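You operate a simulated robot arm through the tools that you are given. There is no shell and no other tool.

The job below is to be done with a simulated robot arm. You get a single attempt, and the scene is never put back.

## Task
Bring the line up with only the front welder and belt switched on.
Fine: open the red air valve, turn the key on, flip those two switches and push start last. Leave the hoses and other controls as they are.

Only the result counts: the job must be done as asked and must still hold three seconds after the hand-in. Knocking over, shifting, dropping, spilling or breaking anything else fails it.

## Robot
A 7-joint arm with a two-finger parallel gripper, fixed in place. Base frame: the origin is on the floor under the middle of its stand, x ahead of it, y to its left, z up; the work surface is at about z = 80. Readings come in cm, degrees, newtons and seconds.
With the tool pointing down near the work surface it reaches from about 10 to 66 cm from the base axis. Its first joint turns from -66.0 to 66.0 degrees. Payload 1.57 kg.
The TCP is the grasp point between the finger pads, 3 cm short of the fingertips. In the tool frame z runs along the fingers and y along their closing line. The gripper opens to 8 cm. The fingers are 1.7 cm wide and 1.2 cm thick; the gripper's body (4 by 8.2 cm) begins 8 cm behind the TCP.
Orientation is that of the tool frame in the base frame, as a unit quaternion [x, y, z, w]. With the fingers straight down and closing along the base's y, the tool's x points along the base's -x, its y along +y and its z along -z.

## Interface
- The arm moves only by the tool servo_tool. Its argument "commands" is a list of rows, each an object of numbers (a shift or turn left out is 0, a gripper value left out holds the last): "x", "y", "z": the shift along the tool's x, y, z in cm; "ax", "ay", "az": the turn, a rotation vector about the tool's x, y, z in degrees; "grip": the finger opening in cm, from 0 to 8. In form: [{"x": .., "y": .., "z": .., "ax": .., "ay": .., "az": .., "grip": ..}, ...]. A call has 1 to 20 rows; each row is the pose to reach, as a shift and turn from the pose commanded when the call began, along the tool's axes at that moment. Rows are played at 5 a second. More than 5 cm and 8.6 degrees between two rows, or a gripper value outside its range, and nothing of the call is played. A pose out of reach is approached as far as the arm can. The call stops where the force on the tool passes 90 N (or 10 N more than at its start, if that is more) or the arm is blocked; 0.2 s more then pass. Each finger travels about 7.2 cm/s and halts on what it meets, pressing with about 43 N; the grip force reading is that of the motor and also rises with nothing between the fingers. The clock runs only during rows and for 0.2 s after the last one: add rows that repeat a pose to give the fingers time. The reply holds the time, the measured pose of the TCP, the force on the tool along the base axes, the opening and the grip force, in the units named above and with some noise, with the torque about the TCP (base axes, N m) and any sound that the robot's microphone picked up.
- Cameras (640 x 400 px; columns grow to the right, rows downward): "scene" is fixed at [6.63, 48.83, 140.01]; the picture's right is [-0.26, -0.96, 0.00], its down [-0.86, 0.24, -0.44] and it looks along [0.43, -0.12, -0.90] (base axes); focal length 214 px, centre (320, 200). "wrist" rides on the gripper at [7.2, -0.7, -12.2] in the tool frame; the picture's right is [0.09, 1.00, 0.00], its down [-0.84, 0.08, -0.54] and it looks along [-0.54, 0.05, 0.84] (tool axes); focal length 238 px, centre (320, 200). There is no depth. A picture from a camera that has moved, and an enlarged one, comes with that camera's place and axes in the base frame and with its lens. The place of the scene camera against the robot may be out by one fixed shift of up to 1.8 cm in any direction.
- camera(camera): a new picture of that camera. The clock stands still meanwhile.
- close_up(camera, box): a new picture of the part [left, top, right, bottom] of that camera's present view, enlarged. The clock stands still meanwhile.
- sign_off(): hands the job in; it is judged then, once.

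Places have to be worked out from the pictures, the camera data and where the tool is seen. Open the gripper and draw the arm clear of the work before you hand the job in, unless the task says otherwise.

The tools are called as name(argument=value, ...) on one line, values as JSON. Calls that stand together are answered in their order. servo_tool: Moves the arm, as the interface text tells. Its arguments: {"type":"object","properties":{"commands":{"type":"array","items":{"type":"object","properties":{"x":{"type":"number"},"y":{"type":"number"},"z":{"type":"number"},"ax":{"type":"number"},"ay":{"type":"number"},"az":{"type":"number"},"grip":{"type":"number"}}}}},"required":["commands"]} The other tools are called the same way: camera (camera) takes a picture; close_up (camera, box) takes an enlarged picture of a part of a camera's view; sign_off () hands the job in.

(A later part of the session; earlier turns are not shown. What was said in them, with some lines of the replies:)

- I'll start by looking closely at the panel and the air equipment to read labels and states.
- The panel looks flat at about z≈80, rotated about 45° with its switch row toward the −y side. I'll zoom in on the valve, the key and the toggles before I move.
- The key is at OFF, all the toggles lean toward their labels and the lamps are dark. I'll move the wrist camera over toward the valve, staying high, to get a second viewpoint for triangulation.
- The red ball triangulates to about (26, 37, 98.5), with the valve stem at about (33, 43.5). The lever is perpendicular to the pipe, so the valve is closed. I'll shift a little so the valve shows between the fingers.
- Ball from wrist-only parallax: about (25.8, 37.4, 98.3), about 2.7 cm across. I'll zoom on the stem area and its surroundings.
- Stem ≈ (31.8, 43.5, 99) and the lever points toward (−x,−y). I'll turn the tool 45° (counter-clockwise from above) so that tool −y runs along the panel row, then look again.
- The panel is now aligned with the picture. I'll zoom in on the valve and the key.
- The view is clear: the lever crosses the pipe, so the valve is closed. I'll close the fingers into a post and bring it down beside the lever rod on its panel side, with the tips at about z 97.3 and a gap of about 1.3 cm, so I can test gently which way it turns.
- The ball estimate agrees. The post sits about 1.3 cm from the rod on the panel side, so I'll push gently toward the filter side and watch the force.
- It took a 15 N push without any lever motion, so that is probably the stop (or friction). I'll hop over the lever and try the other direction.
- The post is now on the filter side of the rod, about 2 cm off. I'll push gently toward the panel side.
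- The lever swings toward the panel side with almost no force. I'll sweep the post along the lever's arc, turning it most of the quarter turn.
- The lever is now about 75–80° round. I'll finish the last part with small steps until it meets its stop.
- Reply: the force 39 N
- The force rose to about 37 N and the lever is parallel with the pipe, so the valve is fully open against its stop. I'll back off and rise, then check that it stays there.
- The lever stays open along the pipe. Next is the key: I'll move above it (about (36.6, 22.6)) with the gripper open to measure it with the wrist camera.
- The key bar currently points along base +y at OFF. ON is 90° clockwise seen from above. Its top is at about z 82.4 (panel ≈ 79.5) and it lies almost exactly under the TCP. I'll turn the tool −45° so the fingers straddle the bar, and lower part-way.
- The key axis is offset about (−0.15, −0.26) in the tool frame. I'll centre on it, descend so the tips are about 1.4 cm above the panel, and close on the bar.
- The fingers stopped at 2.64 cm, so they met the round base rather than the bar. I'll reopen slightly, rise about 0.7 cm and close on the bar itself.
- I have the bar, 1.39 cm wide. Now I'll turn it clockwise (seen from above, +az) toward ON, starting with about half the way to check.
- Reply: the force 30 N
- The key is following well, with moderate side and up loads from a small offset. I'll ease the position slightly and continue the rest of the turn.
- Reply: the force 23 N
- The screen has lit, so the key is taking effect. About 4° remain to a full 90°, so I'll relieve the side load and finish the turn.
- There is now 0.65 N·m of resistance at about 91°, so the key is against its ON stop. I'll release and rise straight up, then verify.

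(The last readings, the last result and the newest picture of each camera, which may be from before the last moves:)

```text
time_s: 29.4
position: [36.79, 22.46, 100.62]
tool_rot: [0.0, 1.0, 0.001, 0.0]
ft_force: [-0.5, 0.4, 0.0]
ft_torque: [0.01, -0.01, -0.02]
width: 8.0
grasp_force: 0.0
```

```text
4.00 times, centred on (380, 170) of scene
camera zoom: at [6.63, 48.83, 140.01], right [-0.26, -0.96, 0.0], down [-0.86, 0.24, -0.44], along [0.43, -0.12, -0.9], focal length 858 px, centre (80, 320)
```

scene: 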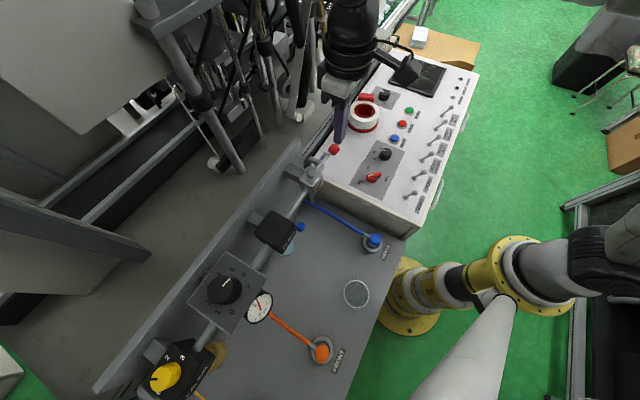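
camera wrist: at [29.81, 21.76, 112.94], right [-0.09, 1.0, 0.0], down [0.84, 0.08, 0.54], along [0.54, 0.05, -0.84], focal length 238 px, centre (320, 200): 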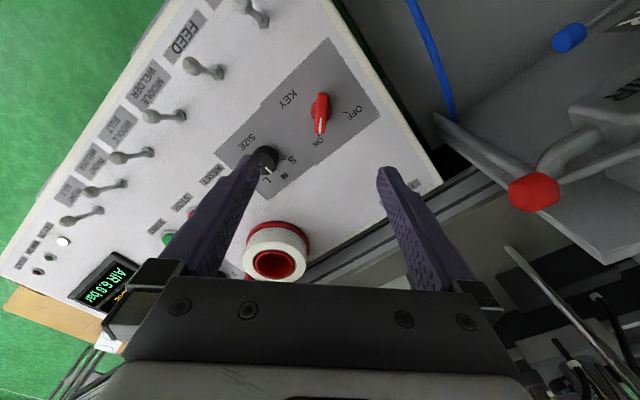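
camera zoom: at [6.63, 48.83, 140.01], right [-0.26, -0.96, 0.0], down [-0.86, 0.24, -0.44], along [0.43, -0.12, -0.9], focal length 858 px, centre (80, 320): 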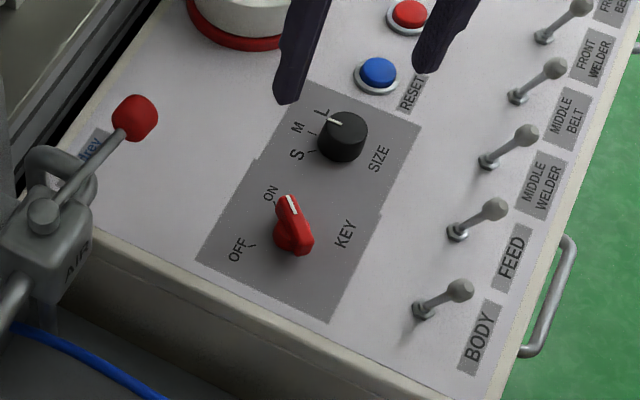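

Confirmed: KEY ON lamp lit, the screen reads "AIR 6.0 bar" and the key pointer is at ON. I'll now travel high to above the FRONT WELDER / FRONT BELT toggles, turning the tool 45° again.

servo_tool(commands=[{"x": -1.77, "y": -3.35, "az": -4.5}, {"x": -3.54, "y": -6.7, "az": -9}, {"x": -5.31, "y": -10.05, "az": -13.5}, {"x": -7.08, "y": -13.4, "az": -18}, {"x": -8.85, "y": -16.75, "az": -22.5}, {"x": -10.62, "y": -20.1, "az": -27}, {"x": -12.39, "y": -23.45, "az": -31.5}, {"x": -14.16, "y": -26.8, "az": -36}, {"x": -15.93, "y": -30.15, "az": -40.5}, {"x": -17.7, "y": -33.5, "az": -45}, {"x": -17.7, "y": -33.5, "az": -45}])

camera(camera="wrist")

close_up(camera="wrist", box=[240, 40, 400, 165])

```text
time_s: 31.8
position: [54.47, -10.92, 100.8]
tool_rot: [-0.383, 0.924, 0.0, 0.0]
ft_force: [1.0, -0.1, -0.4]
ft_torque: [0.03, 0.06, 0.0]
width: 7.99
grasp_force: 0.0
```

```text
taken
camera wrist: at [49.92, -16.5, 113.05], right [-0.77, 0.64, 0.0], down [0.54, 0.65, 0.54], along [0.35, 0.42, -0.84], focal length 238 px, centre (320, 200)
```

wrist: 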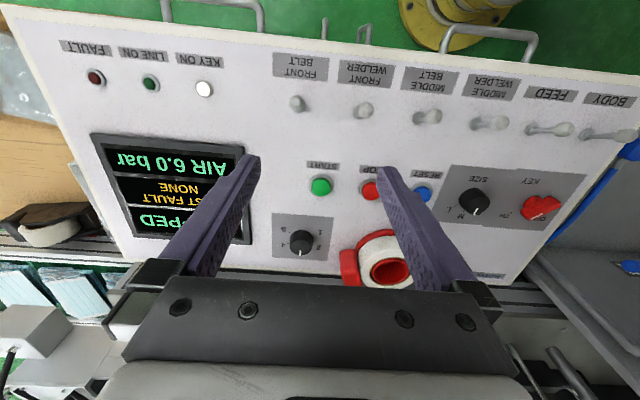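

```text
3.20 times, centred on (320, 102) of wrist
camera zoom: at [49.92, -16.5, 113.05], right [-0.77, 0.64, 0.0], down [0.54, 0.65, 0.54], along [0.35, 0.42, -0.84], focal length 763 px, centre (320, 512)
```

zoom: 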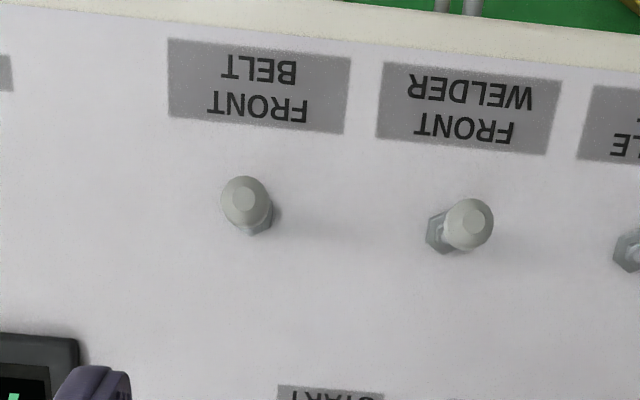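

The screen shows AIR 6.0 bar / no fault / STOPPED, and both labels are readable. Relative to the TCP, FRONT WELDER has its base at about (0.2, 5.1) with the tip leaning to about (1.5, 5.2), and FRONT BELT has its base at about (0.2, −2.8) with the tip at about (1.5, −2.8). I'll close the fingers and descend on the label side of the FRONT WELDER toggle.

servo_tool(commands=[{"x": 2.2, "y": 2.6, "grip": 0}, {"x": 4.5, "y": 5.15, "grip": 0}, {"x": 4.5, "y": 5.15, "grip": 0}, {"x": 4.5, "y": 5.15, "z": 3.5}, {"x": 4.5, "y": 5.15, "z": 7}, {"x": 4.5, "y": 5.15, "z": 10}, {"x": 4.5, "y": 5.15, "z": 12.5}, {"x": 4.5, "y": 5.15, "z": 14.5}, {"x": 4.5, "y": 5.15, "z": 15.8}, {"x": 4.5, "y": 5.15, "z": 15.8}])

camera(camera="wrist")

close_up(camera="scene", box=[390, 70, 490, 150])

```text
time_s: 34.0
position: [47.65, -10.41, 84.95]
tool_rot: [-0.383, 0.924, 0.001, 0.001]
ft_force: [-0.6, 0.0, 0.1]
ft_torque: [0.01, 0.0, -0.06]
width: 0.02
grasp_force: 21.1
```

```text
taken
camera wrist: at [42.99, -16.0, 97.16], right [-0.77, 0.64, 0.0], down [0.54, 0.65, 0.54], along [0.35, 0.42, -0.84], focal length 238 px, centre (320, 200)
```

wrist: 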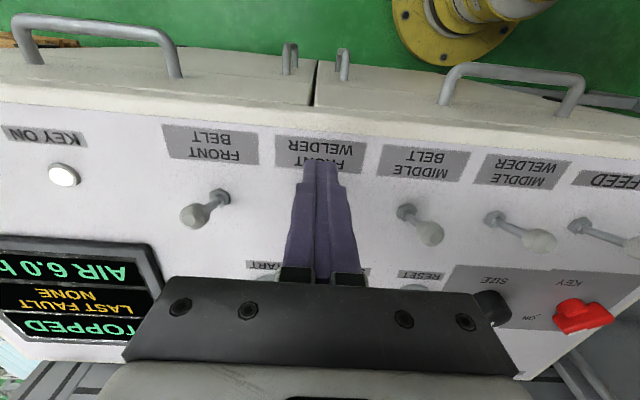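

```text
5.00 times, centred on (440, 110) of scene
camera zoom: at [6.63, 48.83, 140.01], right [-0.26, -0.96, 0.0], down [-0.86, 0.24, -0.44], along [0.43, -0.12, -0.9], focal length 1072 px, centre (-280, 650)
```

zoom: 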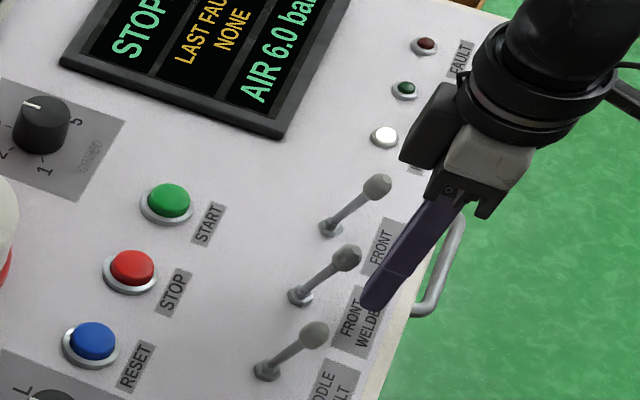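

The post is right beside the FRONT WELDER toggle, over its label. I'll push it across away from the label in small steps.

servo_tool(commands=[{"x": -0.6}, {"x": -1.1}, {"x": -1.5}, {"x": -1.9}, {"x": -2.3}, {"x": -2.7}, {"x": -3.1}, {"x": -3.1}])

close_up(camera="scene", box=[390, 70, 490, 150])

```text
time_s: 35.8
position: [49.87, -8.15, 84.93]
tool_rot: [-0.383, 0.924, 0.0, 0.001]
ft_force: [0.5, 0.7, 0.0]
ft_torque: [-0.02, 0.01, 0.01]
width: 0.02
grasp_force: 21.3
```

```text
5.00 times, centred on (440, 110) of scene
camera zoom: at [6.63, 48.83, 140.01], right [-0.26, -0.96, 0.0], down [-0.86, 0.24, -0.44], along [0.43, -0.12, -0.9], focal length 1072 px, centre (-280, 650)
```

zoom: 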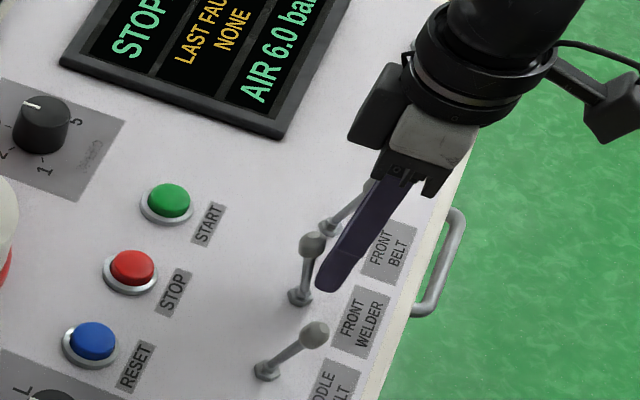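

FRONT WELDER has snapped over, with no residual force. I'll back off to the label side, slide along to the FRONT BELT toggle and look before pushing.

servo_tool(commands=[{"x": 1.5}, {"x": 3.3}, {"x": 3.3, "y": -2.5}, {"x": 3.3, "y": -5}, {"x": 3.3, "y": -7.0}, {"x": 3.2, "y": -7.95}, {"x": 3.2, "y": -7.95}])

camera(camera="wrist")

close_up(camera="scene", box=[390, 70, 490, 150])

```text
time_s: 37.4
position: [53.17, -16.2, 84.94]
tool_rot: [-0.382, 0.924, 0.001, 0.001]
ft_force: [0.5, -0.5, 0.5]
ft_torque: [0.0, 0.0, 0.0]
width: 0.0
grasp_force: 21.3
```

```text
taken
camera wrist: at [48.64, -21.83, 97.19], right [-0.77, 0.64, 0.0], down [0.54, 0.65, 0.54], along [0.35, 0.42, -0.84], focal length 238 px, centre (320, 200)
```

wrist: 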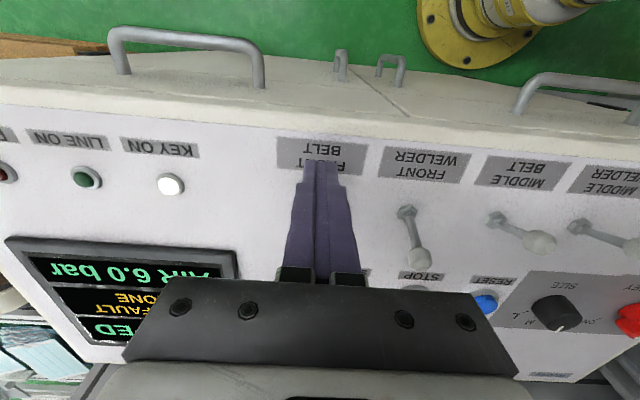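

```text
5.00 times, centred on (440, 110) of scene
camera zoom: at [6.63, 48.83, 140.01], right [-0.26, -0.96, 0.0], down [-0.86, 0.24, -0.44], along [0.43, -0.12, -0.9], focal length 1072 px, centre (-280, 650)
```

zoom: 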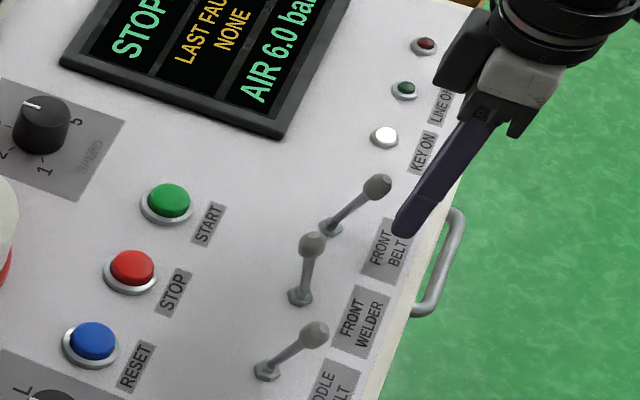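

FRONT WELDER stays flipped and the post is lined up at FRONT BELT. I'll push this one across the same way.

servo_tool(commands=[{"x": -0.6}, {"x": -1.1}, {"x": -1.5}, {"x": -1.9}, {"x": -2.3}, {"x": -2.7}, {"x": -3.2}, {"x": -3.2}])

close_up(camera="scene", box=[390, 70, 490, 150])

```text
time_s: 39.2
position: [55.51, -13.75, 84.97]
tool_rot: [-0.382, 0.924, 0.001, 0.002]
ft_force: [0.0, 0.3, 0.7]
ft_torque: [0.0, 0.01, -0.01]
width: 0.0
grasp_force: 21.5
```

```text
5.00 times, centred on (440, 110) of scene
camera zoom: at [6.63, 48.83, 140.01], right [-0.26, -0.96, 0.0], down [-0.86, 0.24, -0.44], along [0.43, -0.12, -0.9], focal length 1072 px, centre (-280, 650)
```

zoom: 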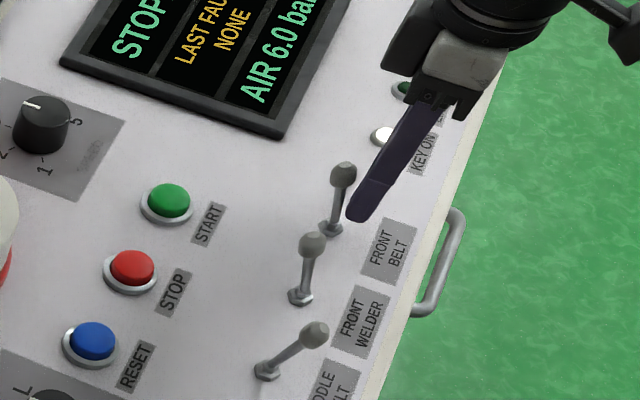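

Both FRONT toggles are now flipped and the others are untouched. I'll back off, rise and go above the START button (estimate (61.5, −2.3)).

servo_tool(commands=[{"x": 1.2}, {"x": 1.2, "z": -4}, {"x": 1.2, "z": -8}, {"x": -1.5, "y": 1, "z": -11}, {"x": -5, "y": 2, "z": -11}, {"x": -9, "y": 3, "z": -11}, {"x": -12.3, "y": 3.8, "z": -11}, {"x": -12.3, "y": 3.8, "z": -11}])

camera(camera="wrist")

close_up(camera="wrist", box=[256, 70, 384, 170])

```text
time_s: 41.0
position: [61.49, -2.33, 95.97]
tool_rot: [-0.382, 0.924, 0.0, 0.002]
ft_force: [-0.2, -0.5, -0.3]
ft_torque: [-0.01, 0.01, -0.03]
width: 0.02
grasp_force: 21.3
```

```text
taken
camera wrist: at [57.0, -7.86, 108.23], right [-0.77, 0.64, 0.0], down [0.54, 0.65, 0.54], along [0.35, 0.42, -0.84], focal length 238 px, centre (320, 200)
```

wrist: 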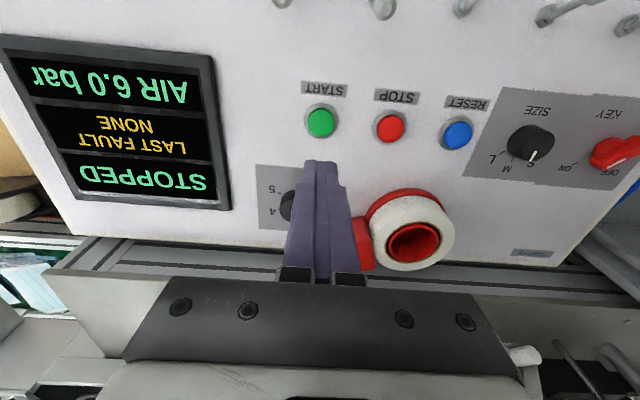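

```text
4.00 times, centred on (320, 120) of wrist
camera zoom: at [57.0, -7.86, 108.23], right [-0.77, 0.64, 0.0], down [0.54, 0.65, 0.54], along [0.35, 0.42, -0.84], focal length 953 px, centre (320, 520)
```

zoom: 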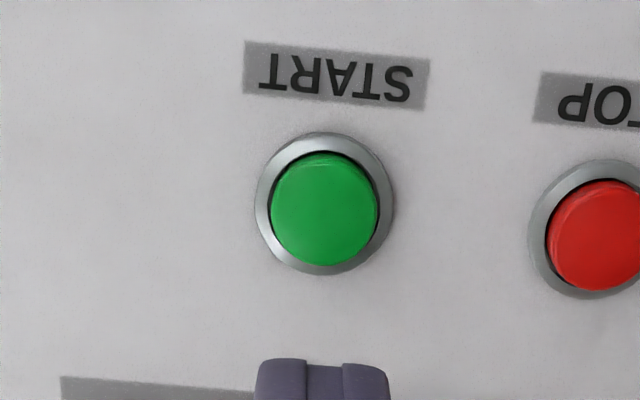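

The TCP is centred over START (offset under 0.1 cm) and the 2.4×1.7 cm fingertip pair fits the roughly 3.1 cm cap. I'll descend, slowing near contact, and press.

servo_tool(commands=[{"z": 4}, {"z": 7.5}, {"z": 9.5}, {"z": 10.7}, {"z": 11.2}, {"z": 11.5}, {"z": 11.8}, {"z": 12.0}, {"z": 12.2}, {"z": 12.2}])

close_up(camera="scene", box=[380, 50, 480, 130])

```text
time_s: 43.2
position: [61.5, -2.44, 83.9]
tool_rot: [-0.383, 0.924, 0.0, 0.001]
ft_force: [-1.8, 1.0, 4.8]
ft_torque: [0.03, 0.08, -0.01]
width: 0.0
grasp_force: 21.4
heard: click
```

```text
5.00 times, centred on (430, 90) of scene
camera zoom: at [6.62, 48.83, 140.01], right [-0.26, -0.96, 0.0], down [-0.86, 0.24, -0.44], along [0.43, -0.12, -0.9], focal length 1072 px, centre (-230, 750)
```

zoom: 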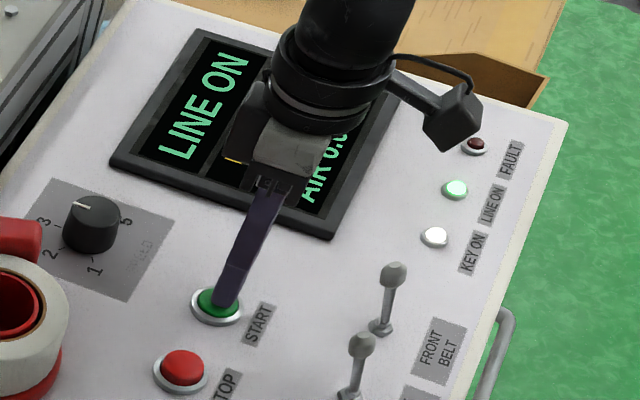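

The microphone heard a click; LINE ON is lit on both the screen and the lamp. I'll lift off the button and withdraw to a clear spot with the gripper open.

servo_tool(commands=[{"z": -2}, {"z": -6}, {"z": -10}, {"z": -14}, {"z": -18}, {"x": 4, "z": -21}, {"x": 8, "z": -24, "grip": 8}, {"x": 12, "z": -25, "grip": 8}, {"x": 16, "z": -26, "grip": 8}, {"x": 20, "z": -26, "grip": 8}, {"x": 20, "z": -26, "grip": 8}])

camera(camera="wrist")

camera(camera="scene")

close_up(camera="scene", box=[330, 40, 490, 140])

close_up(camera="scene", box=[300, 120, 460, 220])

```text
time_s: 45.6
position: [47.15, -16.57, 109.8]
tool_rot: [-0.383, 0.924, 0.0, 0.001]
ft_force: [0.2, -1.1, -0.2]
ft_torque: [0.0, 0.02, 0.0]
width: 7.98
grasp_force: 0.0
```

```text
taken
camera wrist: at [42.61, -22.24, 122.03], right [-0.77, 0.64, 0.0], down [0.54, 0.65, 0.54], along [0.35, 0.42, -0.84], focal length 238 px, centre (320, 200)
```

wrist: 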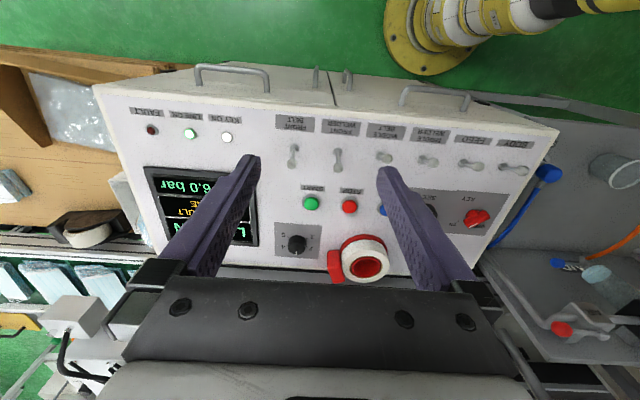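

```text
taken
```

scene: 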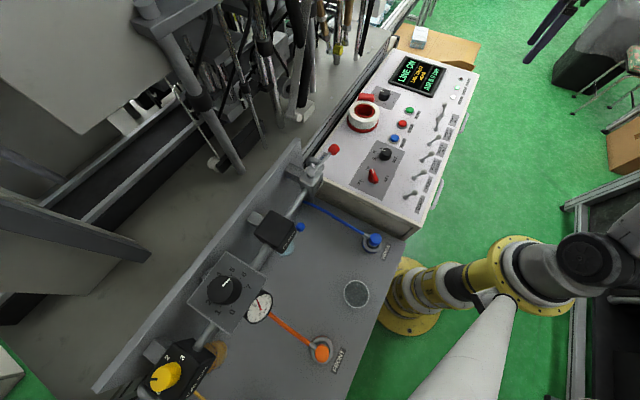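

```text
4.00 times, centred on (410, 90) of scene
camera zoom: at [6.63, 48.83, 140.01], right [-0.26, -0.96, 0.0], down [-0.86, 0.24, -0.44], along [0.43, -0.12, -0.9], focal length 858 px, centre (-40, 640)
```

zoom: 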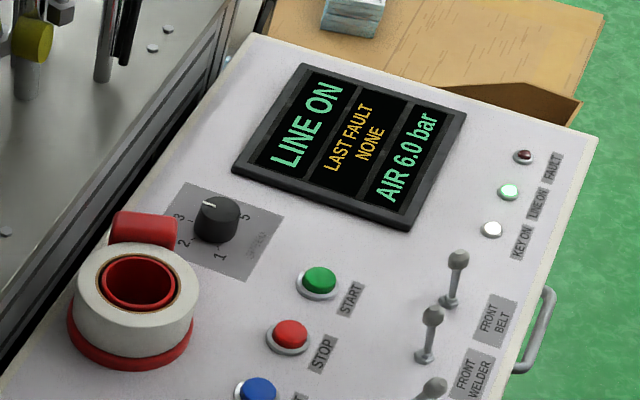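

```text
4.00 times, centred on (380, 170) of scene
camera zoom: at [6.63, 48.83, 140.01], right [-0.26, -0.96, 0.0], down [-0.86, 0.24, -0.44], along [0.43, -0.12, -0.9], focal length 858 px, centre (80, 320)
```

zoom: 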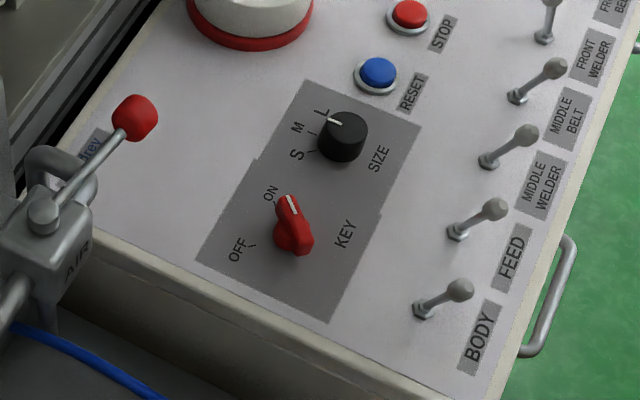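

Everything looks right: LINE ON, no fault, air 6.0 bar, only FRONT BELT and FRONT WELDER flipped. I'll wait a few seconds with the arm still to make sure it holds.

servo_tool(commands=[{"z": 0}, {"z": 0}, {"z": 0}, {"z": 0}, {"z": 0}, {"z": 0}, {"z": 0}, {"z": 0}, {"z": 0}, {"z": 0}, {"z": 0}, {"z": 0}, {"z": 0}, {"z": 0}, {"z": 0}, {"z": 0}, {"z": 0}, {"z": 0}, {"z": 0}, {"z": 0}])

close_up(camera="scene", box=[330, 40, 490, 140])

camera(camera="scene")

```text
time_s: 49.8
position: [47.17, -16.6, 109.76]
tool_rot: [-0.382, 0.924, 0.001, 0.001]
ft_force: [0.8, -0.2, 0.1]
ft_torque: [0.0, 0.01, 0.02]
width: 8.0
grasp_force: 0.1
```

```text
4.00 times, centred on (410, 90) of scene
camera zoom: at [6.63, 48.83, 140.01], right [-0.26, -0.96, 0.0], down [-0.86, 0.24, -0.44], along [0.43, -0.12, -0.9], focal length 858 px, centre (-40, 640)
```

zoom: 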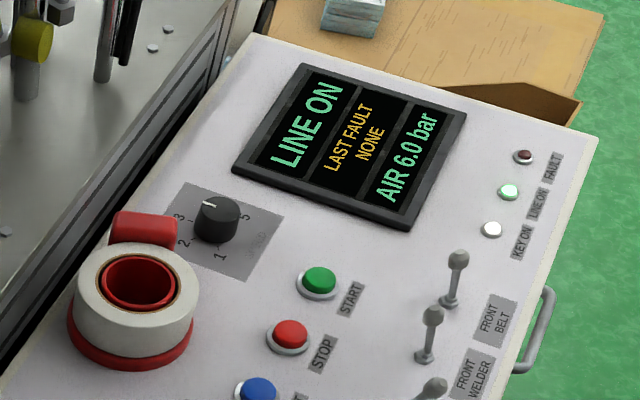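

```text
taken
```

scene: 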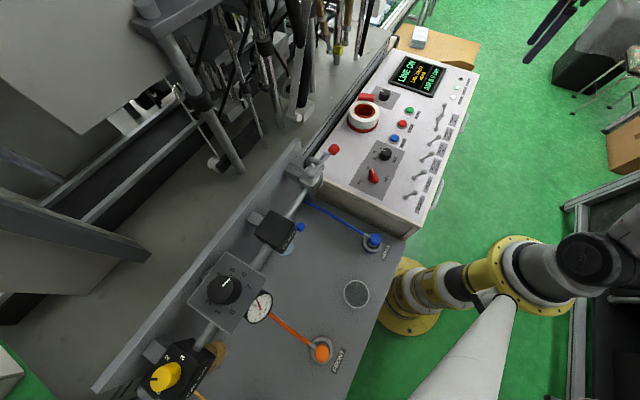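

Four seconds later the line is still on with no fault, the arm is clear and the gripper is open. I'm handing the job in.

sign_off()

```text
The job is handed in.
```

The line is up with only the front welder and front belt switched on, and I've handed the job in.

- **Air:** the red valve is fully open against its stop, and the screen reads 6.0 bar.
- **Key:** it is turned fully to ON, and the KEY ON lamp is lit.
- **Switches:** FRONT WELDER and FRONT BELT are flipped. The other four are as they were.
- **Start:** I pushed it last. It clicked, and both the screen and the lamp show LINE ON.

I waited about four seconds before handing in, and the line stayed on with no fault. While finding which way the valve turns, I first pushed its lever gently the wrong way, but it did not move. I didn't touch the hoses or any other control. The arm is clear of the work and the gripper is open.
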